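You operate a simulated robot arm through the tools that you are given. There is no shell and no other tool. Be economical: measure what you need, move in short steps, check, and stop when the job is done.

Carry out the task below with a simulated two-armed robot. There is one attempt and no reset: what you move stays moved.

TASK
On the trough before the end board, fold the blue cover cloth in half, so that its two short edges meet.

Only the result counts: the job must be done as asked and must still hold three seconds after the hand-in. Knocking over, shifting, dropping, spilling or breaking anything else fails it. A push-on lid holds only when it is set on centred and level and pressed home; a screw cap is set on level and turned clockwise until tight. Flat cloth is picked up by pressing the open fingertips on it (5 to 10 N) and closing them slowly along it; thin cloth reads only 2 to 8 mm in the jaws.

THE ROBOT
Two 7-joint arms with two-finger grippers on one trunk, on a base that drives. Base frame: it is fixed to the floor where the robot stands at the start and does not move with it; the origin is under the middle of the robot, x ahead of it, y to its left, z up; the surface under the hand at the start is at about z = 0.695. Units: m, rad, N and s.
The left shoulder is at the start at [0.118, 0.175, 0.974], the right one opposite. With the tool pointing down near the work surface each hand reaches from about 0.34 to 0.92 m from the robot's upright axis, wherever it stands, measured 20 degrees to its own side. Places, roughly: trough before the end board [0.6, -0.3, 0.7]. Payload 2.94 kg a hand.
The TCP of each hand is the grasp point between the finger pads, 0.03 m short of the fingertips. In the tool frame z runs along the fingers and y along their closing line. Largest opening 0.138 m; the body of the gripper starts 0.109 m behind the TCP.
Orientation is that of the tool frame in the base frame, as a unit quaternion [w, x, y, z]. With the fingers straight down and closing along the base's y, the tool's x points along the base's -x, its y along +y and its z along -z.

THE INTERFACE
- The arms move only by the tool nudge_tool. It takes "left_deltas", "right_deltas" or both (then of equal length, played together; a hand with none holds still); each is a list of rows, each an object (a shift or turn left out is 0, a gripper value left out holds the last) with "translation": the shift along the tool's x, y, z in units of 40 mm (1.0 is 40 mm), a list of three; "dr": the turn, a rotation vector about the tool's x, y, z in units of 8 degrees (1.0 is 8 degrees), a list of three. In form: [{"translation": [tx, ty, tz], "dr": [rx, ry, rz]}, ...]. A call has 1 to 12 rows; each row shifts and turns the commanded pose from where the row before left it, along the tool's axes as they then stand. "left_jaw" and "right_jaw" are, for a hand that has rows, the closure, from 0 (fully open) to 1 (shut), set as the call begins (left out, the last holds). A call with a number of a shift or a turn outside -1 to 1 is refused whole. A row lasts 0.2 s, in which the tool goes at most 0.05 m and 0.15 rad; a call with a longer step from one row to the next is refused whole, and so is a gripper value outside its range. Where a pose cannot be reached the arm comes as near as it can. A force on the tool above 40 N (or 10 N above the force at the start of the call, whichever is more), or a blocked arm, ends the call early, and 0.2 s more pass. The fingers move at their own pace and stop on an object; they squeeze with about 39 N. The grip force told is the motor's: it shows also when the fingers shut on nothing. Time passes only in rows, and 0.2 s behind the last, so rows that do not move let the fingers close. The reply holds the time, the measured pose of the TCP, the force on the tool along the base axes, the opening and the grip force, in the units named above and with some noise, with the torque about the TCP (base axes, N m) and any sound that the robot's microphone picked up.
- Cameras (640 x 400 px; columns grow to the right, rows downward): "scene" is now at [0.2552, 0.0211, 1.4241]; the picture's right is [0.34, -0.94, 0.00], its down [-0.84, -0.30, -0.46] and it looks along [0.43, 0.15, -0.89] (base axes); focal length 292 px, centre (320, 200). "left" rides on the left gripper at [0.071, -0.019, -0.146] in its tool frame; the picture's right is [0.26, 0.96, 0.00], its down [-0.85, 0.23, -0.48] and it looks along [-0.46, 0.12, 0.88] (tool axes); focal length 280 px, centre (320, 200). "right" rides on the right gripper at [0.071, 0.019, -0.146] in its tool frame; the picture's right is [-0.26, 0.97, 0.00], its down [-0.85, -0.23, -0.48] and it looks along [-0.46, -0.13, 0.88] (tool axes); focal length 280 px, centre (320, 200). There is no depth. A picture from a camera that has moved, and an enlarged one, comes with that camera's place and axes in the base frame and with its lens.
- get_image(camera): a new picture of that camera. The clock stands still meanwhile.
- lift_body(by): slides the trunk up (or, below 0, down) by that many m; the arms and the scene camera ride with it, the base frame stays. It gives what a move gives, with no picture.
- base_move(legs): drives the robot by 1 to 6 legs, each [ahead, turn to the left] in m and rad, along the robot's own axes; the way and the turn of a leg run together, so that a leg with both is an arc; at most 1.5 m and 3.142 rad a leg. The arms and the cameras ride along, it lands a little off, and it stops where it bumps. It gives what a move gives.
- turn_head(pan, tilt): turns the head with the scene camera to pan (to the left, within 2.094 rad either way) and tilt (down, from -0.506 to 1.204), counted from straight ahead of the robot. It gives what a move gives.
- zoom(camera, box): a new picture of the part [left, top, right, bottom] of that camera's present view, enlarged. The clock stands still meanwhile.
- hand_in(): hands the job in; it is judged then, once.

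Go step by step. Nothing tells you exact positions but the pictures and the camera data: compare them with the known pose of the tool, close in by small moves and look again before you grip or let go. The budget is 120 turns and 108 pictures, counting those below and the enlarged ones. Unless the task says otherwise, let go and move clear before handing in, and close with one line.

The tools are called after "Emit:" by a JSON object that holds its "fn" and its "kwargs". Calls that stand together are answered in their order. nudge_tool: Moves the arms, as the interface text tells. Its arguments: {"type":"object","properties":{"left_deltas":{"type":"array"},"left_jaw":{"type":"number"},"right_deltas":{"type":"array"},"right_jaw":{"type":"number"}},"required":[]} The other tools are called the same way: lift_body (by) slides the trunk up or down; base_move (legs) drives the base; turn_head (pan, tilt) turns the head that bears the scene camera; get_image (camera) takes a picture; zoom (camera, box) takes an enlarged picture of a part of a camera's view; hand_in () hands the job in.

At the start:

```text
time: 0.0
left_eef_pos: [0.5526, 0.443, 0.9225]
left_tool_rot: [0.0, 0.0, 1.0, 0.0]
left_contact_force: [0.1, 0.1, 1.1]
left_torque: [0.0, -0.03, 0.01]
left_width: 0.138
left_grasp_force: 0.0
right_eef_pos: [0.6293, -0.037, 0.8278]
right_tool_rot: [0.0, 0.0, 1.0, 0.0]
right_contact_force: [0.6, -0.3, -0.8]
right_torque: [0.01, 0.02, -0.02]
right_width: 0.138
right_grasp_force: 0.0
trunk travel left (down, up): [-0.15, 0.584]
robot x, y, heading: [-0.0006, -0.0035, -0.0]
head pan, tilt: [0.347, 1.098]
```

scene: 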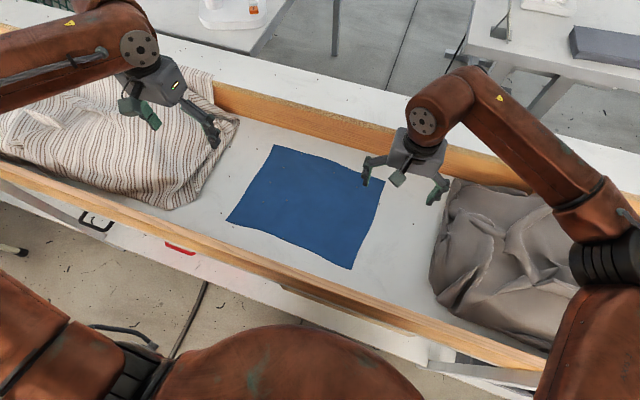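
right: 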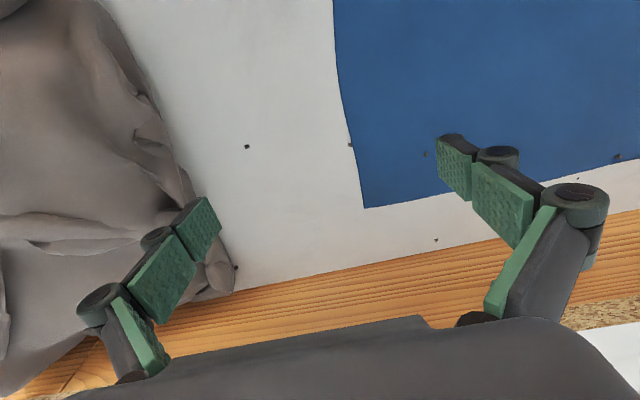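
left: 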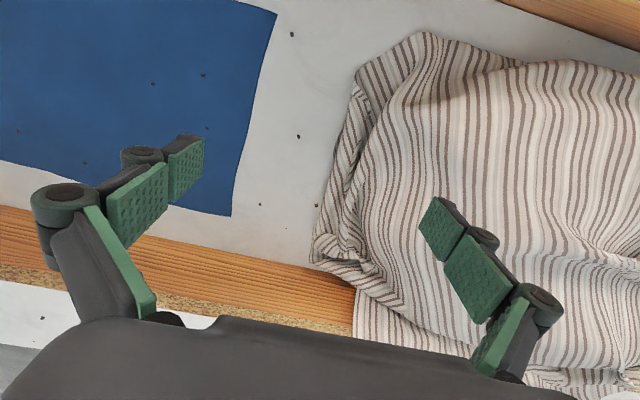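

I see the blue cloth lying flat, at about x 0.45–0.73, y 0–0.35, so its short edges are at y≈0 and y≈0.35. I'll look down and sideways first to judge the clearance around the base and the rails.

Emit:
{"fn": "turn_head", "kwargs": {"pan": 0.0, "tilt": 1.2}}

Emit:
{"fn": "get_image", "kwargs": {"camera": "scene"}}

```text
time: 0.8
left_eef_pos: [0.5513, 0.4423, 0.9226]
left_tool_rot: [-0.001, 0.0, 1.0, 0.0]
left_contact_force: [0.2, -0.4, 0.4]
left_torque: [0.03, -0.04, 0.01]
left_width: 0.138
left_grasp_force: 0.0
right_eef_pos: [0.6307, -0.0361, 0.8291]
right_tool_rot: [0.0, 0.0, 1.0, -0.001]
right_contact_force: [0.8, 0.9, -0.2]
right_torque: [-0.01, 0.0, -0.01]
right_width: 0.1379
right_grasp_force: 0.1
trunk travel left (down, up): [-0.15, 0.584]
robot x, y, heading: [-0.0005, -0.0011, 0.001]
head pan, tilt: [0.0, 1.201]
```

```text
104 pictures are left
camera scene: at [0.2516, -0.0004, 1.418], right [0.0, -1.0, 0.0], down [-0.93, 0.0, -0.36], along [0.36, 0.0, -0.93], focal length 292 px, centre (320, 200)
```

scene: 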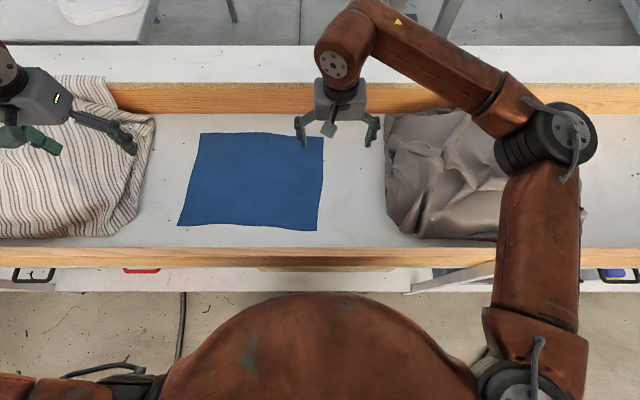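

There is clear floor between the base and the trough. Turning in place about 0.35 rad to the left brings the far-left corner within reach of the right hand.

Emit:
{"fn": "base_move", "kwargs": {"legs": [[0.0, 0.35]]}}

Emit:
{"fn": "turn_head", "kwargs": {"pan": 0.0, "tilt": 1.1}}

Emit:
{"fn": "get_image", "kwargs": {"camera": "scene"}}

```text
time: 2.3
left_eef_pos: [0.3685, 0.6051, 0.9218]
left_tool_rot: [0.0, -0.172, 0.985, 0.0]
left_contact_force: [-0.5, 1.5, -0.8]
left_torque: [-0.04, -0.03, 0.01]
left_width: 0.138
left_grasp_force: 0.0
right_eef_pos: [0.6041, 0.1807, 0.8284]
right_tool_rot: [0.0, -0.173, 0.985, -0.001]
right_contact_force: [0.0, 0.1, 0.0]
right_torque: [-0.05, -0.01, 0.03]
right_width: 0.1382
right_grasp_force: 0.1
trunk travel left (down, up): [-0.15, 0.584]
robot x, y, heading: [0.0011, 0.0013, 0.347]
head pan, tilt: [0.0, 1.201]
```

```text
time: 3.0
left_eef_pos: [0.3688, 0.6038, 0.9222]
left_tool_rot: [0.0, -0.173, 0.985, 0.0]
left_contact_force: [0.2, -0.3, -0.1]
left_torque: [0.02, 0.02, -0.02]
left_width: 0.138
left_grasp_force: 0.1
right_eef_pos: [0.6035, 0.1807, 0.8285]
right_tool_rot: [0.0, -0.172, 0.985, 0.0]
right_contact_force: [-0.2, -0.2, 0.6]
right_torque: [-0.01, 0.03, 0.0]
right_width: 0.1379
right_grasp_force: 0.0
trunk travel left (down, up): [-0.15, 0.584]
robot x, y, heading: [0.0027, 0.0005, 0.343]
head pan, tilt: [0.0, 1.1]
```

```text
103 pictures are left
camera scene: at [0.243, 0.0877, 1.424], right [0.34, -0.94, 0.0], down [-0.84, -0.3, -0.45], along [0.43, 0.15, -0.89], focal length 292 px, centre (320, 200)
```

scene: 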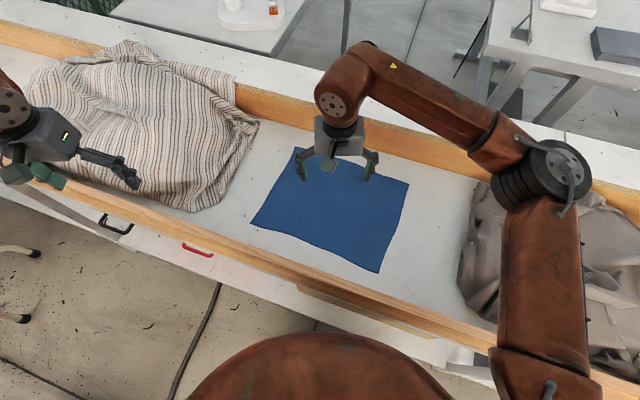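

Next I'll yaw both hands so that their fingers close along base x, which is along the short edge.

Emit:
{"fn": "nudge_tool", "kwargs": {"left_deltas": [{"dr": [0, 0, -0.975]}, {"dr": [0, 0, -0.975]}, {"dr": [0, 0, -0.975]}, {"dr": [0, 0, -0.975]}, {"dr": [0, 0, -0.975]}, {"dr": [0, 0, -0.975]}, {"dr": [0, 0, -0.975]}, {"dr": [0, 0, -0.975]}, {"dr": [0, 0, -0.975]}], "right_deltas": [{"dr": [0, 0, -0.975]}, {"dr": [0, 0, -0.975]}, {"dr": [0, 0, -0.975]}, {"dr": [0, 0, -0.975]}, {"dr": [0, 0, -0.975]}, {"dr": [0, 0, -0.975]}, {"dr": [0, 0, -0.975]}, {"dr": [0, 0, -0.975]}, {"dr": [0, 0, -0.975]}], "left_jaw": 0.6, "right_jaw": 0.6}}

Emit:
{"fn": "get_image", "kwargs": {"camera": "scene"}}

```text
time: 5.0
left_eef_pos: [0.369, 0.6028, 0.9229]
left_tool_rot: [0.0, 0.709, -0.705, 0.0]
left_contact_force: [-0.1, 0.5, 0.4]
left_torque: [-0.02, 0.03, 0.02]
left_width: 0.0554
left_grasp_force: 0.1
right_eef_pos: [0.6038, 0.1803, 0.8293]
right_tool_rot: [0.0, -0.606, 0.795, 0.001]
right_contact_force: [0.8, -0.2, -0.9]
right_torque: [-0.02, 0.0, -0.02]
right_width: 0.0551
right_grasp_force: 0.0
right hand out of reach, approached as far as the arm can: row 8, 9
trunk travel left (down, up): [-0.15, 0.584]
robot x, y, heading: [0.0002, -0.0015, 0.347]
head pan, tilt: [0.0, 1.1]
```

```text
102 pictures are left
camera scene: at [0.2431, 0.0876, 1.424], right [0.34, -0.94, 0.0], down [-0.84, -0.3, -0.45], along [0.43, 0.15, -0.89], focal length 292 px, centre (320, 200)
```

scene: 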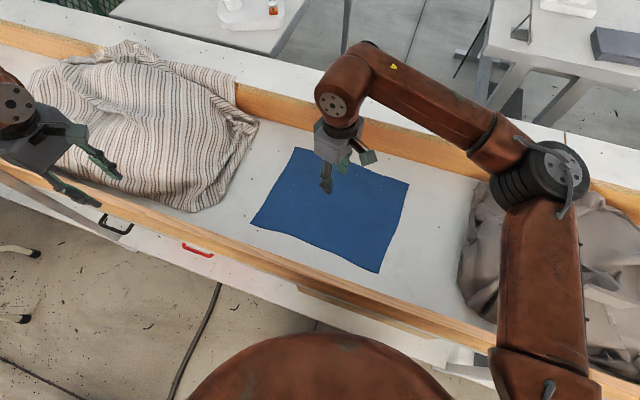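

Emit:
{"fn": "nudge_tool", "kwargs": {"left_deltas": [{"translation": [0.879, -0.433, 0]}, {"translation": [0.879, -0.433, 0]}, {"translation": [0.879, -0.433, 0]}, {"translation": [0.879, -0.433, 0]}, {"translation": [0.879, -0.433, 0]}, {"translation": [0.879, -0.433, 0]}, {"translation": [0.879, -0.433, 0]}, {"translation": [0, 0, 0.8]}, {"translation": [0, 0, 0.8]}, {}, {}, {}], "right_deltas": [{"dr": [0, 0, 1]}, {"dr": [0, 0, 1]}, {"dr": [0, 0, 1]}, {"dr": [0, 0, 1]}, {"dr": [0, 0, 1]}, {"dr": [0, 0, 1]}, {"dr": [0, 0, 1]}, {"dr": [0, 0, 1]}, {"dr": [0, 0, 1]}, {"dr": [0, 0, 1]}, {"dr": [0, 0, 1]}, {"dr": [0, 0, 1]}]}}

```text
time: 7.6
left_eef_pos: [0.4895, 0.3566, 0.8589]
left_tool_rot: [0.0, 0.708, -0.706, 0.0]
left_contact_force: [0.5, 0.7, -0.5]
left_torque: [0.0, -0.03, 0.04]
left_width: 0.0555
left_grasp_force: 0.0
right_eef_pos: [0.6038, 0.1796, 0.8281]
right_tool_rot: [0.0, 0.186, 0.982, 0.0]
right_contact_force: [-0.8, 1.4, 0.0]
right_torque: [-0.01, -0.07, 0.0]
right_width: 0.055
right_grasp_force: 0.1
trunk travel left (down, up): [-0.15, 0.584]
robot x, y, heading: [0.0015, 0.0017, 0.347]
head pan, tilt: [0.0, 1.1]
```

Emit:
{"fn": "nudge_tool", "kwargs": {"right_deltas": [{"dr": [0, 0, 0.953]}, {"dr": [0, 0, 0.953]}, {"dr": [0, 0, 0.953]}, {"dr": [0, 0, 0.953]}, {"dr": [0, 0, 0.953]}, {"dr": [0, 0, 0.953]}, {"dr": [0, 0, 0.953]}, {"dr": [0, 0, 0.953]}, {"dr": [0, 0, 0.953]}]}}

Emit:
{"fn": "get_image", "kwargs": {"camera": "left"}}

Emit:
{"fn": "get_image", "kwargs": {"camera": "scene"}}

```text
time: 9.6
left_eef_pos: [0.4905, 0.356, 0.8594]
left_tool_rot: [0.0, 0.708, -0.706, 0.001]
left_contact_force: [-0.8, -0.4, 1.0]
left_torque: [-0.02, 0.02, 0.0]
left_width: 0.0551
left_grasp_force: 0.0
right_eef_pos: [0.6041, 0.1802, 0.8293]
right_tool_rot: [0.0, 0.709, 0.706, 0.0]
right_contact_force: [-1.1, -0.3, 0.0]
right_torque: [-0.03, 0.01, 0.02]
right_width: 0.0552
right_grasp_force: 0.0
trunk travel left (down, up): [-0.15, 0.584]
robot x, y, heading: [-0.0029, -0.0048, 0.348]
head pan, tilt: [0.0, 1.1]
```

```text
101 pictures are left
camera left: at [0.5082, 0.2851, 1.0036], right [-0.96, -0.26, 0.0], down [-0.23, 0.85, 0.47], along [-0.13, 0.46, -0.88], focal length 280 px, centre (320, 200)
```

left: 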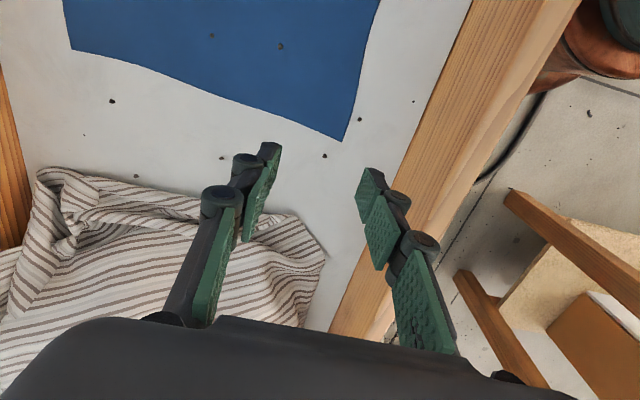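

```text
100 pictures are left
camera scene: at [0.2432, 0.0875, 1.424], right [0.34, -0.94, 0.0], down [-0.84, -0.3, -0.45], along [0.43, 0.15, -0.89], focal length 292 px, centre (320, 200)
```

scene: 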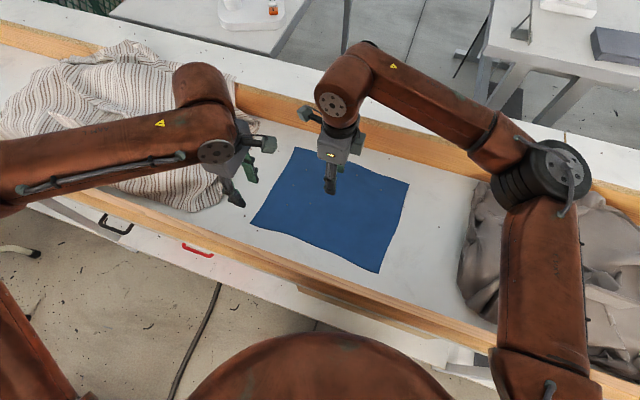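

From the left wrist camera, the corners are at D≈(0.459, 0.367) and A≈(0.740, 0.348). I'll bring both hands above these corners and narrow the jaws.

Emit:
{"fn": "nudge_tool", "kwargs": {"left_deltas": [{"translation": [0.1, -0.11, 0.3]}, {"translation": [0, 0, 0.5]}, {"translation": [0, 0, 0.5]}, {"translation": [0, 0, 0.5]}, {"translation": [0, 0, 0.5]}, {"translation": [0, 0, 0.4]}, {}, {}, {}], "right_deltas": [{"translation": [0.79, 0.505, 0]}, {"translation": [0.79, 0.505, 0]}, {"translation": [0.79, 0.505, 0]}, {"translation": [0.79, 0.505, 0]}, {"translation": [0.79, 0.505, 0]}, {"translation": [0, 0, 0.6]}, {"translation": [0, 0, 0.6]}, {"translation": [0, 0, 0.7]}, {}], "left_jaw": 0.7, "right_jaw": 0.7}}

Emit:
{"fn": "get_image", "kwargs": {"camera": "left"}}

Emit:
{"fn": "get_image", "kwargs": {"camera": "right"}}

Emit:
{"fn": "get_image", "kwargs": {"camera": "scene"}}

```text
time: 11.5
left_eef_pos: [0.4754, 0.36, 0.7829]
left_tool_rot: [-0.005, 0.708, -0.706, 0.005]
left_contact_force: [-1.4, 0.7, 0.0]
left_torque: [0.01, -0.11, -0.01]
left_width: 0.0412
left_grasp_force: 0.1
left hand out of reach, approached as far as the arm can: row 1, 3, 5, 6
right_eef_pos: [0.7251, 0.33, 0.7639]
right_tool_rot: [0.002, 0.734, 0.679, 0.004]
right_contact_force: [0.5, 0.0, 0.3]
right_torque: [0.09, 0.13, -0.01]
right_width: 0.0413
right_grasp_force: 0.1
trunk travel left (down, up): [-0.15, 0.584]
robot x, y, heading: [-0.0009, 0.001, 0.346]
head pan, tilt: [0.0, 1.1]
stopped in row 9 (right hand): the arm was blocked; the commanded pose is now the measured one
```

```text
99 pictures are left
camera left: at [0.4918, 0.2887, 0.9282], right [-0.96, -0.27, -0.01], down [-0.24, 0.85, 0.47], along [-0.11, 0.46, -0.88], focal length 280 px, centre (320, 200)
```

left: 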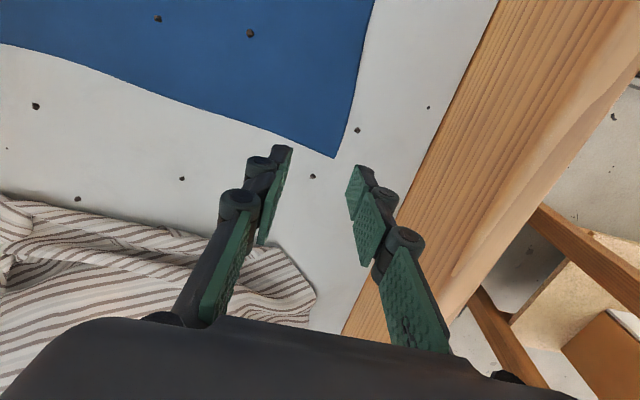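

```text
98 pictures are left
camera right: at [0.7482, 0.3989, 0.9103], right [0.94, -0.33, 0.01], down [-0.3, -0.83, 0.47], along [-0.15, -0.45, -0.88], focal length 280 px, centre (320, 200)
```

right: 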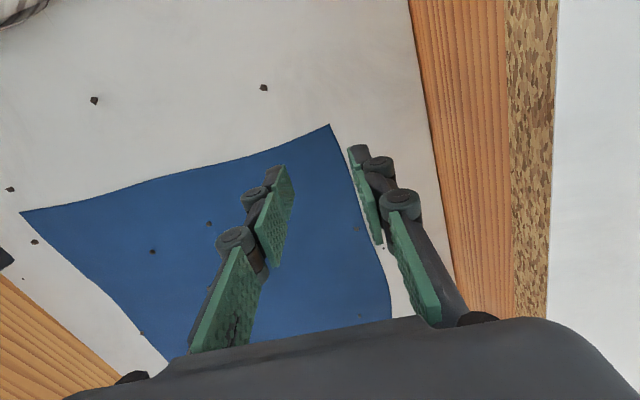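

```text
97 pictures are left
camera scene: at [0.2992, 0.1084, 1.4193], right [0.34, -0.94, 0.0], down [-0.86, -0.31, -0.42], along [0.39, 0.14, -0.91], focal length 292 px, centre (320, 200)
```

scene: 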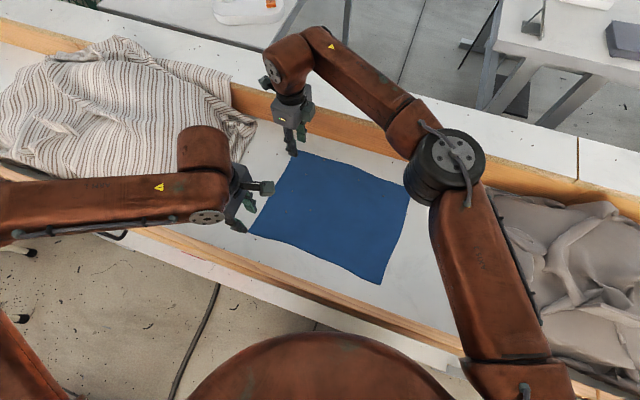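

The arms stopped short, and the trunk seems to lean to give extra reach. I'll let it settle and read the poses again.

Emit:
{"fn": "nudge_tool", "kwargs": {"left_deltas": [{}, {}], "right_deltas": [{}, {}]}}

```text
time: 11.8
left_eef_pos: [0.4508, 0.3522, 0.7983]
left_tool_rot: [-0.027, 0.712, -0.701, 0.014]
left_contact_force: [-0.9, -1.2, 0.4]
left_torque: [0.05, -0.05, 0.0]
left_width: 0.0415
left_grasp_force: 0.0
right_eef_pos: [0.765, 0.296, 0.7899]
right_tool_rot: [0.007, 0.783, 0.622, 0.025]
right_contact_force: [-1.3, -0.3, -1.5]
right_torque: [0.09, 0.0, -0.03]
right_width: 0.0416
right_grasp_force: 0.0
trunk travel left (down, up): [-0.15, 0.584]
robot x, y, heading: [0.0001, -0.0022, 0.355]
head pan, tilt: [0.0, 1.1]
stopped in row 1 (right hand): the arm was blocked; the commanded pose is now the measured one
```

Emit:
{"fn": "get_image", "kwargs": {"camera": "scene"}}

Emit:
{"fn": "nudge_tool", "kwargs": {"right_deltas": [{"translation": [0, 0, -0.8]}, {"translation": [0, 0, -0.8]}]}}

Emit:
{"fn": "get_image", "kwargs": {"camera": "scene"}}

```text
96 pictures are left
camera scene: at [0.3268, 0.116, 1.4161], right [0.34, -0.94, 0.0], down [-0.86, -0.31, -0.4], along [0.37, 0.14, -0.92], focal length 292 px, centre (320, 200)
```

scene: 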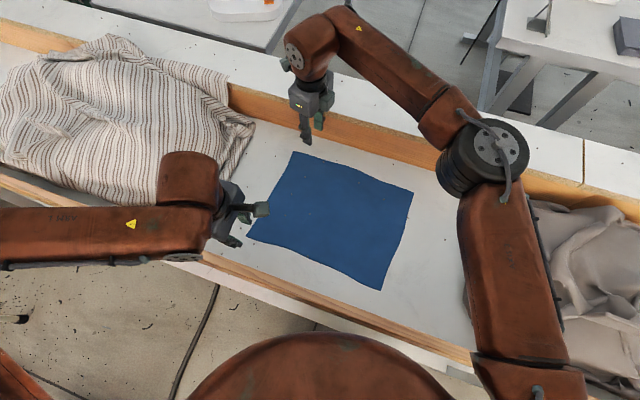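

```text
time: 12.2
left_eef_pos: [0.4402, 0.3581, 0.8333]
left_tool_rot: [-0.063, 0.745, -0.663, 0.045]
left_contact_force: [-0.3, 0.0, 0.0]
left_torque: [0.05, 0.07, 0.01]
left_width: 0.0413
left_grasp_force: 0.0
right_eef_pos: [0.801, 0.2501, 0.8508]
right_tool_rot: [0.007, 0.826, 0.56, 0.053]
right_contact_force: [3.4, 5.3, 7.4]
right_torque: [0.18, -0.09, 0.13]
right_width: 0.0448
right_grasp_force: 0.0
trunk travel left (down, up): [-0.15, 0.584]
robot x, y, heading: [0.0022, 0.0019, 0.342]
head pan, tilt: [0.0, 1.1]
stopped in row 1 (left hand): the arm was blocked; the commanded pose is now the measured one
```

```text
95 pictures are left
camera scene: at [0.3479, 0.1236, 1.4133], right [0.34, -0.94, 0.0], down [-0.87, -0.31, -0.38], along [0.36, 0.13, -0.92], focal length 292 px, centre (320, 200)
```

scene: 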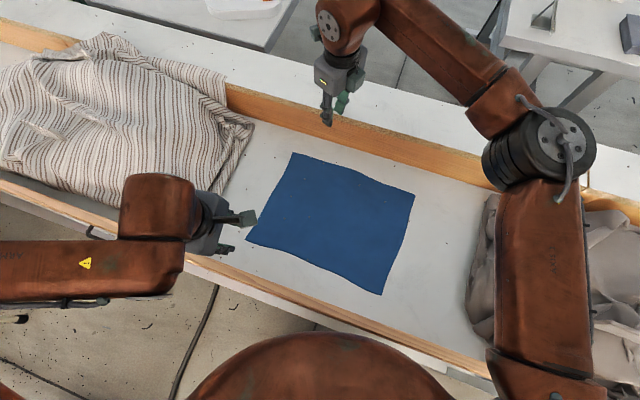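

The scene camera has shifted forward, so the whole robot is pitching with both arms reaching out. I'll retract both arms up and back at once.

Emit:
{"fn": "nudge_tool", "kwargs": {"left_deltas": [{"translation": [0.1, 0.4, -0.9]}, {"translation": [0.2, 0.6, -0.9]}, {"translation": [0.2, 0.7, -0.6]}, {"translation": [0.2, 0.8, -0.4]}, {"translation": [0.2, 0.8, -0.2]}, {"translation": [0.2, 0.8, 0]}], "right_deltas": [{"translation": [-0.5, -0.6, -0.7]}, {"translation": [-0.65, -0.74, -0.5]}, {"translation": [-0.65, -0.74, -0.4]}, {"translation": [-0.65, -0.74, 0]}, {"translation": [-0.65, -0.74, 0]}, {"translation": [-0.65, -0.74, 0]}]}}

Emit:
{"fn": "get_image", "kwargs": {"camera": "scene"}}

```text
time: 12.5
left_eef_pos: [0.4436, 0.3644, 0.9173]
left_tool_rot: [-0.091, 0.803, -0.577, 0.119]
left_contact_force: [0.0, -0.5, 0.5]
left_torque: [0.1, 0.0, 0.03]
left_width: 0.0412
left_grasp_force: 0.1
right_eef_pos: [0.7946, 0.2003, 0.9212]
right_tool_rot: [0.004, 0.858, 0.506, 0.09]
right_contact_force: [-0.2, -1.4, -3.6]
right_torque: [0.03, -0.05, 0.01]
right_width: 0.0414
right_grasp_force: 0.0
trunk travel left (down, up): [-0.15, 0.584]
robot x, y, heading: [0.0007, 0.0008, 0.344]
head pan, tilt: [0.0, 1.1]
stopped in row 1 (left hand): the arm was blocked; the commanded pose is now the measured one
```

```text
94 pictures are left
camera scene: at [0.3601, 0.1269, 1.4116], right [0.34, -0.94, 0.0], down [-0.87, -0.31, -0.37], along [0.35, 0.13, -0.93], focal length 292 px, centre (320, 200)
```

scene: 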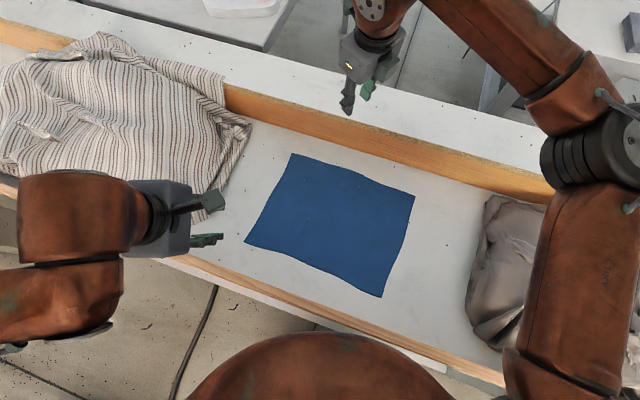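

Emit:
{"fn": "nudge_tool", "kwargs": {"left_deltas": [{}], "right_deltas": [{}]}}

Emit:
{"fn": "turn_head", "kwargs": {"pan": 0.0, "tilt": 1.1}}

Emit:
{"fn": "get_image", "kwargs": {"camera": "scene"}}

```text
time: 12.8
left_eef_pos: [0.4117, 0.3604, 0.9955]
left_tool_rot: [-0.122, 0.803, -0.552, 0.19]
left_contact_force: [0.5, 0.8, 0.0]
left_torque: [0.02, 0.02, 0.01]
left_width: 0.0411
left_grasp_force: 0.0
right_eef_pos: [0.7701, 0.1536, 0.992]
right_tool_rot: [-0.001, 0.881, 0.453, 0.136]
right_contact_force: [1.4, -0.2, -3.1]
right_torque: [0.01, -0.02, -0.01]
right_width: 0.0413
right_grasp_force: 0.1
trunk travel left (down, up): [-0.15, 0.584]
robot x, y, heading: [-0.0031, 0.0019, 0.341]
head pan, tilt: [0.0, 1.1]
stopped in row 1 (left hand): the arm was blocked; the commanded pose is now the measured one
```

```text
time: 13.4
left_eef_pos: [0.3593, 0.335, 0.959]
left_tool_rot: [-0.132, 0.799, -0.567, 0.155]
left_contact_force: [0.7, 0.2, 0.3]
left_torque: [0.09, 0.04, 0.02]
left_width: 0.0417
left_grasp_force: 0.0
right_eef_pos: [0.6984, 0.1691, 0.986]
right_tool_rot: [0.016, 0.851, 0.505, 0.142]
right_contact_force: [0.6, -0.2, 2.5]
right_torque: [-0.12, 0.14, 0.03]
right_width: 0.0412
right_grasp_force: 0.0
trunk travel left (down, up): [-0.15, 0.584]
robot x, y, heading: [-0.0021, 0.0004, 0.339]
head pan, tilt: [0.0, 1.1]
```

```text
93 pictures are left
camera scene: at [0.2341, 0.0837, 1.4267], right [0.34, -0.94, 0.0], down [-0.84, -0.3, -0.46], along [0.43, 0.15, -0.89], focal length 292 px, centre (320, 200)
```

scene: 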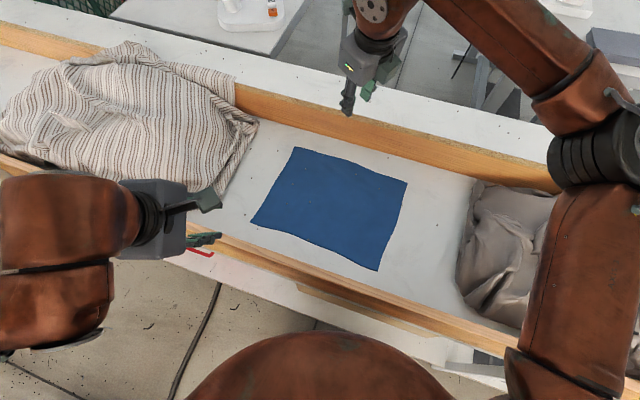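

The robot is level again and the cloth hasn't moved, so reaching with both arms from here overbalances it. I'll reposition closer and centred on the cloth, but first I'll check the space behind.

Emit:
{"fn": "turn_head", "kwargs": {"pan": 2.09, "tilt": 0.6}}

Emit:
{"fn": "get_image", "kwargs": {"camera": "scene"}}

Emit:
{"fn": "turn_head", "kwargs": {"pan": -2.09, "tilt": 0.6}}

Emit:
{"fn": "get_image", "kwargs": {"camera": "scene"}}

```text
time: 15.4
left_eef_pos: [0.3639, 0.3368, 0.9536]
left_tool_rot: [-0.128, 0.799, -0.568, 0.151]
left_contact_force: [-1.1, -0.5, 0.1]
left_torque: [0.09, -0.07, 0.0]
left_width: 0.0413
left_grasp_force: 0.0
right_eef_pos: [0.7087, 0.1681, 0.9802]
right_tool_rot: [0.014, 0.854, 0.502, 0.137]
right_contact_force: [-0.9, -0.9, -0.7]
right_torque: [0.03, -0.05, 0.01]
right_width: 0.0412
right_grasp_force: 0.1
trunk travel left (down, up): [-0.15, 0.584]
robot x, y, heading: [-0.0013, -0.0026, 0.346]
head pan, tilt: [2.089, 0.6]
```

```text
92 pictures are left
camera scene: at [0.113, 0.1217, 1.463], right [0.65, 0.76, 0.0], down [0.43, -0.37, -0.82], along [-0.62, 0.54, -0.57], focal length 292 px, centre (320, 200)
```

scene: 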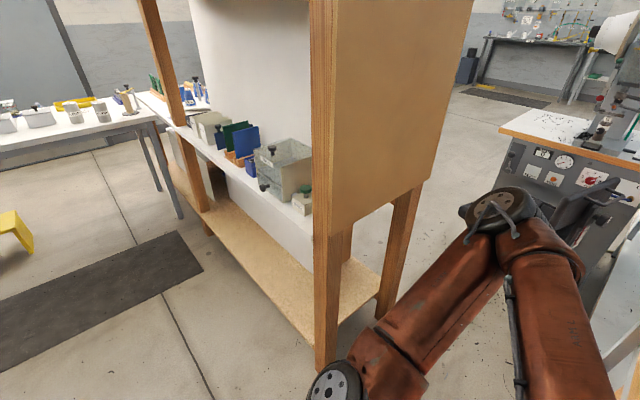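

```text
time: 18.8
left_eef_pos: [0.3706, 0.3397, 0.9453]
left_tool_rot: [-0.126, 0.797, -0.573, 0.144]
left_contact_force: [1.4, 0.4, 0.7]
left_torque: [-0.04, -0.03, -0.03]
left_width: 0.0416
left_grasp_force: 0.0
right_eef_pos: [0.7174, 0.172, 0.9713]
right_tool_rot: [0.013, 0.854, 0.503, 0.132]
right_contact_force: [-0.8, 0.1, 0.3]
right_torque: [-0.02, 0.0, 0.02]
right_width: 0.0413
right_grasp_force: 0.1
trunk travel left (down, up): [-0.15, 0.584]
robot x, y, heading: [-0.0009, 0.0026, 0.343]
head pan, tilt: [-2.089, 0.6]
```

```text
91 pictures are left
camera scene: at [0.1683, -0.0219, 1.4627], right [-0.98, 0.17, 0.0], down [0.1, 0.56, -0.83], along [-0.14, -0.81, -0.56], focal length 292 px, centre (320, 200)
```

scene: 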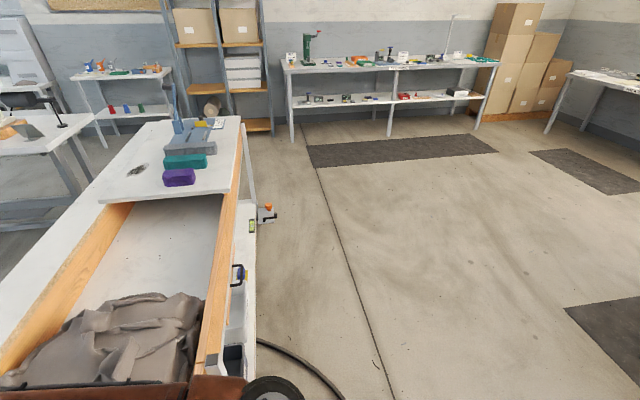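

There is room straight behind, and a shelf sits behind to the left, so I'll avoid large left turns. I'll pull the right hand in, then use a back-and-forth move to shift about 0.14 m left and 0.04 m ahead, facing the trough squarely.

Emit:
{"fn": "nudge_tool", "kwargs": {"right_deltas": [{"translation": [-0.725, -0.637, -0.26]}, {"translation": [-0.725, -0.637, -0.26]}, {"translation": [-0.725, -0.637, -0.26]}, {"translation": [-0.725, -0.637, -0.26]}]}}

Emit:
{"fn": "base_move", "kwargs": {"legs": [[0, -0.695], [-0.2, 0]]}}

Emit:
{"fn": "turn_head", "kwargs": {"pan": 0.3, "tilt": 1.1}}

Emit:
{"fn": "get_image", "kwargs": {"camera": "scene"}}

```text
time: 19.8
left_eef_pos: [0.3695, 0.3392, 0.9459]
left_tool_rot: [-0.126, 0.797, -0.573, 0.145]
left_contact_force: [0.1, -0.9, -0.3]
left_torque: [-0.02, -0.01, 0.0]
left_width: 0.0413
left_grasp_force: 0.1
right_eef_pos: [0.5657, 0.1179, 0.9709]
right_tool_rot: [0.012, 0.854, 0.503, 0.132]
right_contact_force: [-0.2, -0.1, -0.4]
right_torque: [-0.05, 0.0, 0.01]
right_width: 0.0414
right_grasp_force: 0.1
trunk travel left (down, up): [-0.15, 0.584]
robot x, y, heading: [0.0016, 0.0017, 0.343]
head pan, tilt: [-2.089, 0.6]
```

```text
time: 23.3
left_eef_pos: [0.3483, 0.0762, 0.9441]
left_tool_rot: [0.054, -0.562, 0.811, -0.156]
left_contact_force: [0.5, 1.7, 1.3]
left_torque: [-0.03, -0.02, 0.01]
left_width: 0.0413
left_grasp_force: 0.0
right_eef_pos: [0.3505, -0.2137, 0.9574]
right_tool_rot: [0.051, 0.976, 0.181, 0.107]
right_contact_force: [-3.0, -1.0, -0.1]
right_torque: [-0.01, -0.3, 0.03]
right_width: 0.0412
right_grasp_force: 0.0
trunk travel left (down, up): [-0.15, 0.584]
robot x, y, heading: [-0.1891, 0.0715, -0.356]
head pan, tilt: [-2.089, 0.6]
```

```text
time: 25.5
left_eef_pos: [0.3052, 0.0929, 0.9604]
left_tool_rot: [0.068, -0.558, 0.808, -0.178]
left_contact_force: [0.8, 0.1, -0.3]
left_torque: [0.01, 0.03, -0.02]
left_width: 0.0415
left_grasp_force: 0.0
right_eef_pos: [0.3047, -0.1964, 0.9788]
right_tool_rot: [0.062, 0.973, 0.18, 0.127]
right_contact_force: [0.1, -0.9, -1.0]
right_torque: [0.0, 0.04, -0.01]
right_width: 0.0412
right_grasp_force: 0.0
trunk travel left (down, up): [-0.15, 0.584]
robot x, y, heading: [-0.1865, 0.0706, -0.353]
head pan, tilt: [0.3, 1.1]
```

```text
90 pictures are left
camera scene: at [0.0717, -0.0084, 1.4224], right [-0.05, -1.0, 0.0], down [-0.89, 0.05, -0.45], along [0.44, -0.02, -0.9], focal length 292 px, centre (320, 200)
```

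scene: 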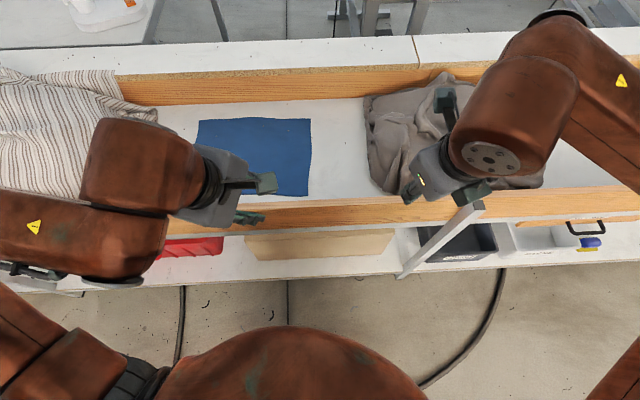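

Emit:
{"fn": "base_move", "kwargs": {"legs": [[0, 0.65], [0.225, 0], [0, -0.3]]}}

Emit:
{"fn": "turn_head", "kwargs": {"pan": 0.0, "tilt": 1.1}}

Emit:
{"fn": "get_image", "kwargs": {"camera": "scene"}}

```text
time: 26.3
left_eef_pos: [0.2917, 0.1173, 0.9709]
left_tool_rot: [0.07, -0.575, 0.797, -0.173]
left_contact_force: [-1.4, 0.7, 0.3]
left_torque: [-0.05, -0.02, 0.02]
left_width: 0.0415
left_grasp_force: 0.0
right_eef_pos: [0.2998, -0.1718, 0.9863]
right_tool_rot: [0.065, 0.968, 0.2, 0.136]
right_contact_force: [-0.2, 1.0, 0.9]
right_torque: [-0.07, -0.09, -0.03]
right_width: 0.0413
right_grasp_force: 0.1
trunk travel left (down, up): [-0.15, 0.584]
robot x, y, heading: [-0.1894, 0.0719, -0.316]
head pan, tilt: [0.3, 1.1]
stopped in leg 1: the robot was blocked; the commanded pose is now the measured one
```

```text
time: 27.1
left_eef_pos: [0.2935, 0.1147, 0.9706]
left_tool_rot: [0.071, -0.575, 0.797, -0.171]
left_contact_force: [0.1, 0.4, -0.1]
left_torque: [0.01, 0.0, -0.02]
left_width: 0.0418
left_grasp_force: 0.1
right_eef_pos: [0.302, -0.1735, 0.9863]
right_tool_rot: [0.065, 0.968, 0.199, 0.136]
right_contact_force: [0.2, 0.7, -0.4]
right_torque: [-0.06, 0.0, -0.01]
right_width: 0.0414
right_grasp_force: 0.0
trunk travel left (down, up): [-0.15, 0.584]
robot x, y, heading: [-0.1881, 0.0685, -0.312]
head pan, tilt: [0.0, 1.1]
```

```text
89 pictures are left
camera scene: at [0.0578, -0.0123, 1.4241], right [-0.31, -0.95, 0.0], down [-0.85, 0.27, -0.45], along [0.43, -0.14, -0.89], focal length 292 px, centre (320, 200)
```

scene: 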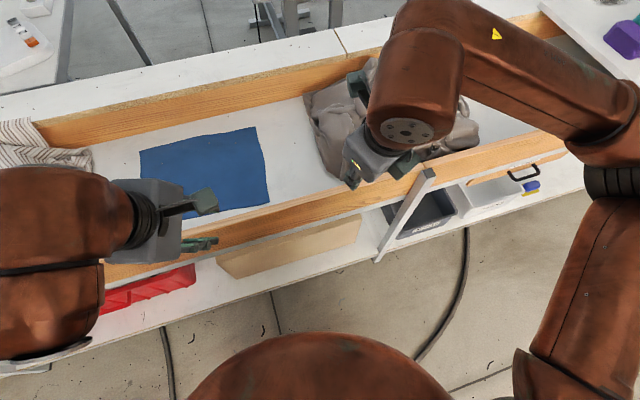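

The turn was blocked, so I'll look left and right to find what it touches.

Emit:
{"fn": "turn_head", "kwargs": {"pan": 1.6, "tilt": 0.9}}

Emit:
{"fn": "get_image", "kwargs": {"camera": "scene"}}

Emit:
{"fn": "turn_head", "kwargs": {"pan": 2.09, "tilt": 0.6}}

Emit:
{"fn": "get_image", "kwargs": {"camera": "scene"}}

```text
time: 28.8
left_eef_pos: [0.2939, 0.1168, 0.9711]
left_tool_rot: [0.07, -0.576, 0.797, -0.17]
left_contact_force: [-0.2, -0.4, -0.6]
left_torque: [-0.03, 0.04, 0.02]
left_width: 0.0416
left_grasp_force: 0.2
right_eef_pos: [0.3015, -0.1732, 0.9857]
right_tool_rot: [0.063, 0.968, 0.201, 0.135]
right_contact_force: [0.3, 0.4, -0.5]
right_torque: [0.01, 0.0, -0.01]
right_width: 0.0414
right_grasp_force: 0.2
trunk travel left (down, up): [-0.15, 0.584]
robot x, y, heading: [-0.1901, 0.0696, -0.315]
head pan, tilt: [1.6, 0.901]
```

```text
88 pictures are left
camera scene: at [0.0191, 0.0795, 1.4379], right [0.96, -0.28, 0.0], down [-0.22, -0.75, -0.62], along [0.17, 0.6, -0.78], focal length 292 px, centre (320, 200)
```

scene: 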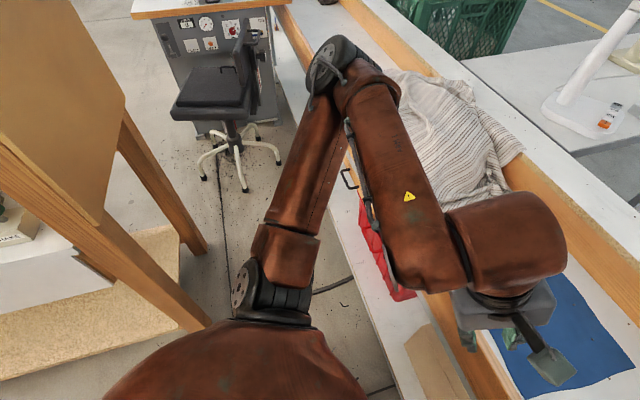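

```text
time: 29.7
left_eef_pos: [0.2954, 0.1146, 0.9689]
left_tool_rot: [0.071, -0.575, 0.797, -0.17]
left_contact_force: [-0.6, 0.3, -0.4]
left_torque: [0.0, 0.01, 0.01]
left_width: 0.0417
left_grasp_force: 0.1
right_eef_pos: [0.3025, -0.1721, 0.9849]
right_tool_rot: [0.064, 0.968, 0.2, 0.135]
right_contact_force: [0.4, 0.0, 0.2]
right_torque: [-0.01, 0.01, -0.03]
right_width: 0.0416
right_grasp_force: 0.0
trunk travel left (down, up): [-0.15, 0.584]
robot x, y, heading: [-0.1856, 0.0664, -0.314]
head pan, tilt: [2.089, 0.6]
```

```text
87 pictures are left
camera scene: at [-0.0199, 0.0936, 1.4626], right [0.98, 0.2, 0.0], down [0.11, -0.55, -0.82], along [-0.17, 0.81, -0.57], focal length 292 px, centre (320, 200)
```

scene: 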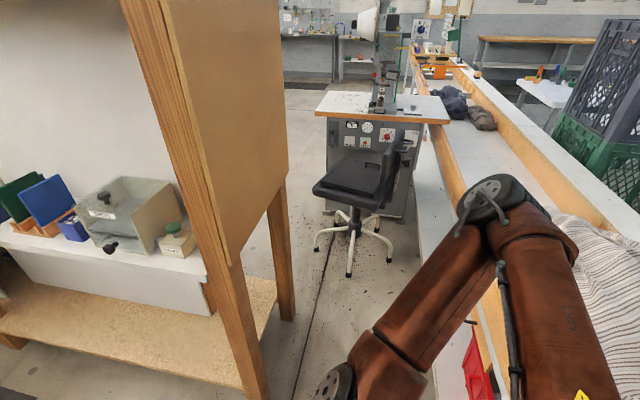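

A shelf post stands close behind on the left. I'll drive forward a bit before turning left.

Emit:
{"fn": "base_move", "kwargs": {"legs": [[0.1, 0]]}}

Emit:
{"fn": "base_move", "kwargs": {"legs": [[0, 0.62]]}}

```text
time: 30.9
left_eef_pos: [0.3857, 0.0854, 0.9728]
left_tool_rot: [0.072, -0.575, 0.797, -0.173]
left_contact_force: [0.4, 1.1, 1.1]
left_torque: [0.03, 0.1, -0.01]
left_width: 0.0413
left_grasp_force: 0.1
right_eef_pos: [0.3935, -0.203, 0.9879]
right_tool_rot: [0.066, 0.968, 0.2, 0.138]
right_contact_force: [0.3, 0.6, -0.1]
right_torque: [-0.01, 0.07, 0.0]
right_width: 0.0413
right_grasp_force: 0.0
trunk travel left (down, up): [-0.15, 0.584]
robot x, y, heading: [-0.091, 0.0359, -0.313]
head pan, tilt: [2.089, 0.6]
```

```text
time: 33.0
left_eef_pos: [0.2596, 0.3536, 0.9747]
left_tool_rot: [-0.126, 0.791, -0.581, 0.146]
left_contact_force: [1.1, 0.4, -0.3]
left_torque: [-0.12, -0.02, -0.07]
left_width: 0.0414
left_grasp_force: 0.1
right_eef_pos: [0.4344, 0.1217, 0.9911]
right_tool_rot: [0.022, 0.86, 0.486, 0.156]
right_contact_force: [-0.4, -0.2, -0.6]
right_torque: [0.03, -0.05, -0.02]
right_width: 0.0413
right_grasp_force: 0.1
trunk travel left (down, up): [-0.15, 0.584]
robot x, y, heading: [-0.0903, 0.0354, 0.309]
head pan, tilt: [2.089, 0.6]
```

Emit:
{"fn": "base_move", "kwargs": {"legs": [[0.13, 0]]}}

Emit:
{"fn": "base_move", "kwargs": {"legs": [[0, -0.2]]}}

Emit:
{"fn": "turn_head", "kwargs": {"pan": 0.0, "tilt": 1.15}}

Emit:
{"fn": "get_image", "kwargs": {"camera": "scene"}}

```text
time: 34.3
left_eef_pos: [0.3842, 0.3936, 0.9856]
left_tool_rot: [-0.126, 0.791, -0.578, 0.156]
left_contact_force: [1.3, 0.4, 0.5]
left_torque: [-0.02, 0.08, 0.01]
left_width: 0.0416
left_grasp_force: 0.0
right_eef_pos: [0.5526, 0.1591, 0.9952]
right_tool_rot: [0.023, 0.858, 0.487, 0.159]
right_contact_force: [0.4, 1.1, -0.8]
right_torque: [-0.01, 0.05, 0.01]
right_width: 0.0415
right_grasp_force: 0.2
trunk travel left (down, up): [-0.15, 0.584]
robot x, y, heading: [0.0303, 0.0798, 0.308]
head pan, tilt: [2.089, 0.6]
```

```text
time: 35.1
left_eef_pos: [0.3823, 0.3634, 1.0021]
left_tool_rot: [-0.126, 0.771, -0.604, 0.159]
left_contact_force: [-0.4, 0.1, 0.4]
left_torque: [0.05, 0.01, 0.01]
left_width: 0.0411
left_grasp_force: 0.0
right_eef_pos: [0.5307, 0.1217, 1.0085]
right_tool_rot: [0.03, 0.87, 0.462, 0.173]
right_contact_force: [-0.2, -0.9, 0.8]
right_torque: [0.06, -0.08, 0.01]
right_width: 0.0414
right_grasp_force: 0.0
trunk travel left (down, up): [-0.15, 0.584]
robot x, y, heading: [0.0319, 0.0776, 0.256]
head pan, tilt: [2.089, 0.6]
stopped in leg 1: the robot was blocked; the commanded pose is now the measured one
```

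```text
time: 37.1
left_eef_pos: [0.3873, 0.3656, 0.9987]
left_tool_rot: [-0.121, 0.773, -0.603, 0.157]
left_contact_force: [0.0, 0.0, 0.3]
left_torque: [-0.02, 0.01, -0.01]
left_width: 0.0414
left_grasp_force: 0.0
right_eef_pos: [0.5375, 0.1243, 1.0035]
right_tool_rot: [0.03, 0.87, 0.462, 0.17]
right_contact_force: [0.3, -0.1, -0.2]
right_torque: [-0.03, -0.01, 0.03]
right_width: 0.0414
right_grasp_force: 0.1
trunk travel left (down, up): [-0.15, 0.584]
robot x, y, heading: [0.0308, 0.0779, 0.252]
head pan, tilt: [0.0, 1.15]
```

```text
86 pictures are left
camera scene: at [0.2782, 0.1403, 1.4209], right [0.25, -0.97, 0.0], down [-0.88, -0.23, -0.41], along [0.4, 0.1, -0.91], focal length 292 px, centre (320, 200)
```

scene: 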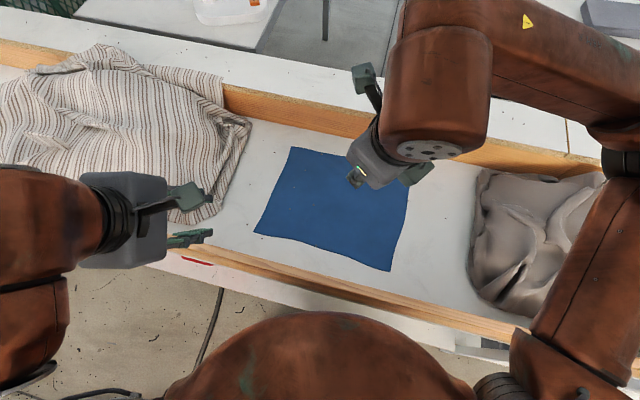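

The base now stands at (0.03, 0.08) with heading 0.25, which needs much less reach. I'll ease it off the contact by a hair and set both tools upright again.

Emit:
{"fn": "base_move", "kwargs": {"legs": [[0, 0.02]]}}

Emit:
{"fn": "nudge_tool", "kwargs": {"left_deltas": [{"dr": [-0.711, -0.092, 0.4345]}, {"dr": [-0.711, -0.092, 0.4345]}, {"dr": [-0.711, -0.092, 0.4345]}, {"dr": [-0.711, -0.092, 0.4345]}, {}, {}, {}], "right_deltas": [{"dr": [0.344, -0.241, -0.703]}, {"dr": [0.344, -0.241, -0.703]}, {"dr": [0.344, -0.241, -0.703]}, {"dr": [0.344, -0.241, -0.703]}, {"dr": [0.344, -0.241, -0.703]}, {"dr": [0.344, -0.241, -0.703]}, {}]}}

```text
time: 37.9
left_eef_pos: [0.3812, 0.3731, 0.9984]
left_tool_rot: [-0.123, 0.778, -0.596, 0.156]
left_contact_force: [-1.1, -1.0, 0.2]
left_torque: [-0.01, -0.01, -0.01]
left_width: 0.0413
left_grasp_force: 0.1
right_eef_pos: [0.5341, 0.1352, 1.0036]
right_tool_rot: [0.028, 0.865, 0.471, 0.17]
right_contact_force: [-0.8, 0.5, 0.5]
right_torque: [-0.01, 0.02, 0.02]
right_width: 0.0415
right_grasp_force: 0.0
trunk travel left (down, up): [-0.15, 0.584]
robot x, y, heading: [0.0325, 0.0767, 0.273]
head pan, tilt: [0.0, 1.15]
```

```text
time: 39.5
left_eef_pos: [0.3819, 0.3733, 0.9999]
left_tool_rot: [0.0, 0.713, -0.701, -0.001]
left_contact_force: [-0.3, -1.2, 0.1]
left_torque: [0.02, 0.01, -0.01]
left_width: 0.0415
left_grasp_force: 0.2
right_eef_pos: [0.5362, 0.1357, 1.0037]
right_tool_rot: [-0.001, 0.699, 0.715, -0.001]
right_contact_force: [0.1, -0.6, -0.7]
right_torque: [0.0, -0.02, -0.02]
right_width: 0.0411
right_grasp_force: 0.0
trunk travel left (down, up): [-0.15, 0.584]
robot x, y, heading: [0.0305, 0.0755, 0.272]
head pan, tilt: [0.0, 1.15]
```

Emit:
{"fn": "nudge_tool", "kwargs": {"left_deltas": [{"translation": [0.044, -0.235, 0.3]}, {"translation": [0.044, -0.235, 0.3]}, {"translation": [0.044, -0.235, 0.3]}, {"translation": [0.044, -0.235, 0.3]}, {"translation": [0.044, -0.235, 0.3]}, {"translation": [0.044, -0.235, 0.3]}, {"translation": [0.044, -0.235, 0.3]}, {"translation": [0.044, -0.235, 0.3]}, {"translation": [0.044, -0.235, 0.3]}, {"translation": [0.044, -0.235, 0.3]}, {"translation": [0.044, -0.235, 0.3]}, {"translation": [0.044, -0.235, 0.3]}], "right_deltas": [{"translation": [0.421, 0.352, 0.3]}, {"translation": [0.421, 0.352, 0.3]}, {"translation": [0.421, 0.352, 0.3]}, {"translation": [0.421, 0.352, 0.3]}, {"translation": [0.421, 0.352, 0.3]}, {"translation": [0.421, 0.352, 0.3]}, {"translation": [0.421, 0.352, 0.3]}, {"translation": [0.421, 0.352, 0.3]}, {"translation": [0.421, 0.352, 0.3]}, {"translation": [0.421, 0.352, 0.3]}, {"translation": [0.421, 0.352, 0.3]}, {"translation": [0.421, 0.352, 0.3]}]}}

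Emit:
{"fn": "get_image", "kwargs": {"camera": "scene"}}

```text
time: 42.1
left_eef_pos: [0.497, 0.3561, 0.8543]
left_tool_rot: [0.001, 0.714, -0.7, -0.001]
left_contact_force: [-1.1, 0.0, 0.0]
left_torque: [-0.05, 0.04, -0.04]
left_width: 0.0413
left_grasp_force: 0.1
right_eef_pos: [0.703, 0.3402, 0.8583]
right_tool_rot: [-0.001, 0.7, 0.714, -0.002]
right_contact_force: [-0.2, 0.4, 0.1]
right_torque: [-0.01, 0.04, 0.0]
right_width: 0.0412
right_grasp_force: 0.2
trunk travel left (down, up): [-0.15, 0.584]
robot x, y, heading: [0.0313, 0.0755, 0.276]
head pan, tilt: [0.0, 1.15]
```

```text
85 pictures are left
camera scene: at [0.2804, 0.1477, 1.4206], right [0.27, -0.96, 0.0], down [-0.88, -0.25, -0.41], along [0.39, 0.11, -0.91], focal length 292 px, centre (320, 200)
```

scene: 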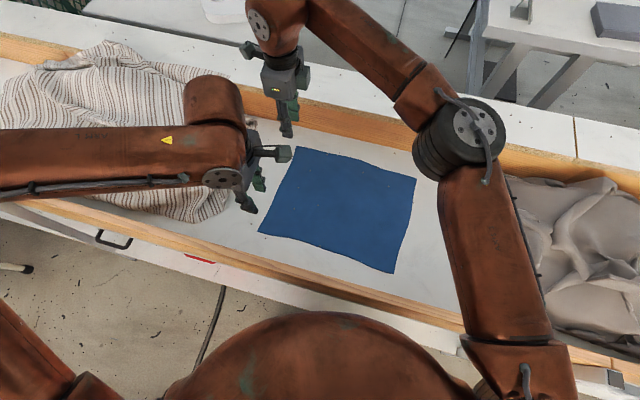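

It's stable now. I'll lower both hands to just above the cloth.

Emit:
{"fn": "nudge_tool", "kwargs": {"left_deltas": [{"translation": [0.05, 0, 0.45]}, {"translation": [0.05, 0, 0.45]}, {"translation": [0, 0, 0.45]}, {"translation": [0, 0, 0.45]}, {"translation": [0, 0, 0.45]}, {"translation": [0, 0, 0.4]}], "right_deltas": [{"translation": [-0.03, 0.02, 0.45]}, {"translation": [-0.03, 0.02, 0.45]}, {"translation": [0, 0, 0.45]}, {"translation": [0, 0, 0.45]}, {"translation": [0, 0, 0.45]}, {"translation": [0, 0, 0.45]}]}}

Emit:
{"fn": "get_image", "kwargs": {"camera": "left"}}

Emit:
{"fn": "get_image", "kwargs": {"camera": "right"}}

```text
time: 43.5
left_eef_pos: [0.4903, 0.3591, 0.7644]
left_tool_rot: [-0.001, 0.713, -0.701, -0.001]
left_contact_force: [0.2, -0.4, -0.5]
left_torque: [0.01, 0.04, -0.02]
left_width: 0.0412
left_grasp_force: 0.0
left hand out of reach, approached as far as the arm can: row 3, 4, 5, 6
right_eef_pos: [0.7023, 0.3361, 0.7543]
right_tool_rot: [-0.001, 0.7, 0.714, 0.0]
right_contact_force: [-0.5, -0.3, 0.1]
right_torque: [-0.01, 0.0, -0.02]
right_width: 0.0414
right_grasp_force: 0.2
trunk travel left (down, up): [-0.15, 0.584]
robot x, y, heading: [0.0293, 0.0786, 0.273]
head pan, tilt: [0.0, 1.15]
```

```text
84 pictures are left
camera left: at [0.5091, 0.2879, 0.9091], right [-0.96, -0.28, 0.0], down [-0.25, 0.84, 0.48], along [-0.13, 0.46, -0.88], focal length 280 px, centre (320, 200)
```

left: 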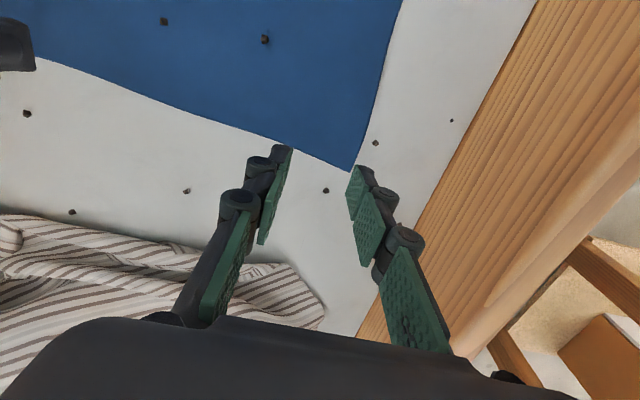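

```text
83 pictures are left
camera right: at [0.721, 0.4075, 0.8983], right [0.97, -0.24, 0.0], down [-0.21, -0.85, 0.48], along [-0.12, -0.46, -0.88], focal length 280 px, centre (320, 200)
```

right: 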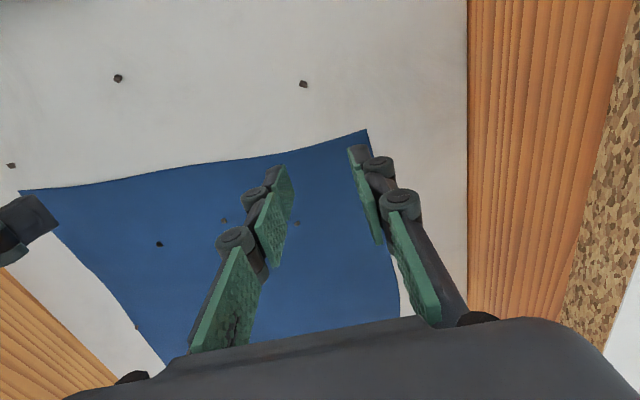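

The left arm runs out of travel at this height. I'll raise the trunk a little to change its geometry and lower the hands again.

Emit:
{"fn": "lift_body", "kwargs": {"by": 0.08}}

Emit:
{"fn": "nudge_tool", "kwargs": {"left_deltas": [{"translation": [0.0, 0, 0.45]}, {"translation": [0.0, 0, 0.45]}, {"translation": [0, 0, 0.45]}, {"translation": [0, 0, 0.45]}, {"translation": [0, 0, 0.3]}], "right_deltas": [{"translation": [0, 0, 0.4]}, {"translation": [0, 0, 0.4]}, {"translation": [0, 0, 0.4]}, {"translation": [0, 0, 0.4]}, {"translation": [0, 0, 0.4]}]}}

```text
time: 44.6
left_eef_pos: [0.4795, 0.3563, 0.8779]
left_tool_rot: [-0.037, 0.713, -0.7, 0.021]
left_contact_force: [1.5, 0.4, -1.0]
left_torque: [-0.04, 0.06, -0.02]
left_width: 0.0413
left_grasp_force: 0.0
right_eef_pos: [0.7058, 0.3378, 0.8263]
right_tool_rot: [-0.001, 0.7, 0.714, -0.003]
right_contact_force: [0.0, -0.4, 0.0]
right_torque: [0.0, 0.06, -0.01]
right_width: 0.0414
right_grasp_force: 0.1
trunk travel left (down, up): [-0.23, 0.504]
robot x, y, heading: [0.0298, 0.08, 0.278]
head pan, tilt: [0.0, 1.15]
```

```text
time: 45.8
left_eef_pos: [0.4635, 0.3613, 0.8296]
left_tool_rot: [-0.039, 0.713, -0.7, 0.023]
left_contact_force: [-0.5, -0.1, 0.0]
left_torque: [0.03, 0.06, 0.02]
left_width: 0.0412
left_grasp_force: 0.1
left hand out of reach, approached as far as the arm can: row 1, 2, 4
right_eef_pos: [0.703, 0.3371, 0.7503]
right_tool_rot: [-0.001, 0.7, 0.714, 0.0]
right_contact_force: [-0.4, 0.1, 0.0]
right_torque: [0.03, 0.02, 0.02]
right_width: 0.0413
right_grasp_force: 0.2
trunk travel left (down, up): [-0.23, 0.504]
robot x, y, heading: [0.0304, 0.0778, 0.274]
head pan, tilt: [0.0, 1.15]
```

Raising made it worse, so I'll lower the trunk instead, lifting the hands first.

Emit:
{"fn": "nudge_tool", "kwargs": {"left_deltas": [{"translation": [0, 0, -0.7]}, {"translation": [0, 0, -0.7]}, {"translation": [0, 0, -0.7]}, {"translation": [0, 0, -0.7]}, {"translation": [0, 0, -0.7]}], "right_deltas": [{"translation": [0, 0, -0.8]}, {"translation": [0, 0, -0.8]}, {"translation": [0, 0, -0.8]}, {"translation": [0, 0, -0.8]}, {"translation": [0, 0, -0.8]}]}}

Emit:
{"fn": "lift_body", "kwargs": {"by": -0.15}}

```text
time: 47.0
left_eef_pos: [0.45, 0.3571, 0.9704]
left_tool_rot: [-0.039, 0.713, -0.7, 0.023]
left_contact_force: [-0.1, 0.4, 0.6]
left_torque: [-0.02, -0.04, -0.03]
left_width: 0.0412
left_grasp_force: 0.1
right_eef_pos: [0.7014, 0.3366, 0.9143]
right_tool_rot: [0.0, 0.7, 0.714, 0.001]
right_contact_force: [0.0, -0.8, -0.2]
right_torque: [0.02, -0.02, 0.03]
right_width: 0.0413
right_grasp_force: 0.0
trunk travel left (down, up): [-0.23, 0.504]
robot x, y, heading: [0.031, 0.0796, 0.275]
head pan, tilt: [0.0, 1.15]
```

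```text
time: 48.8
left_eef_pos: [0.4584, 0.3593, 0.8172]
left_tool_rot: [-0.037, 0.713, -0.7, 0.019]
left_contact_force: [-0.8, -0.1, 0.2]
left_torque: [0.02, -0.09, 0.0]
left_width: 0.0415
left_grasp_force: 0.1
right_eef_pos: [0.7091, 0.3382, 0.7589]
right_tool_rot: [-0.002, 0.7, 0.714, -0.003]
right_contact_force: [-0.5, -0.4, -0.4]
right_torque: [0.05, -0.1, 0.03]
right_width: 0.0413
right_grasp_force: 0.1
trunk travel left (down, up): [-0.08, 0.654]
robot x, y, heading: [0.0295, 0.0765, 0.277]
head pan, tilt: [0.0, 1.15]
```

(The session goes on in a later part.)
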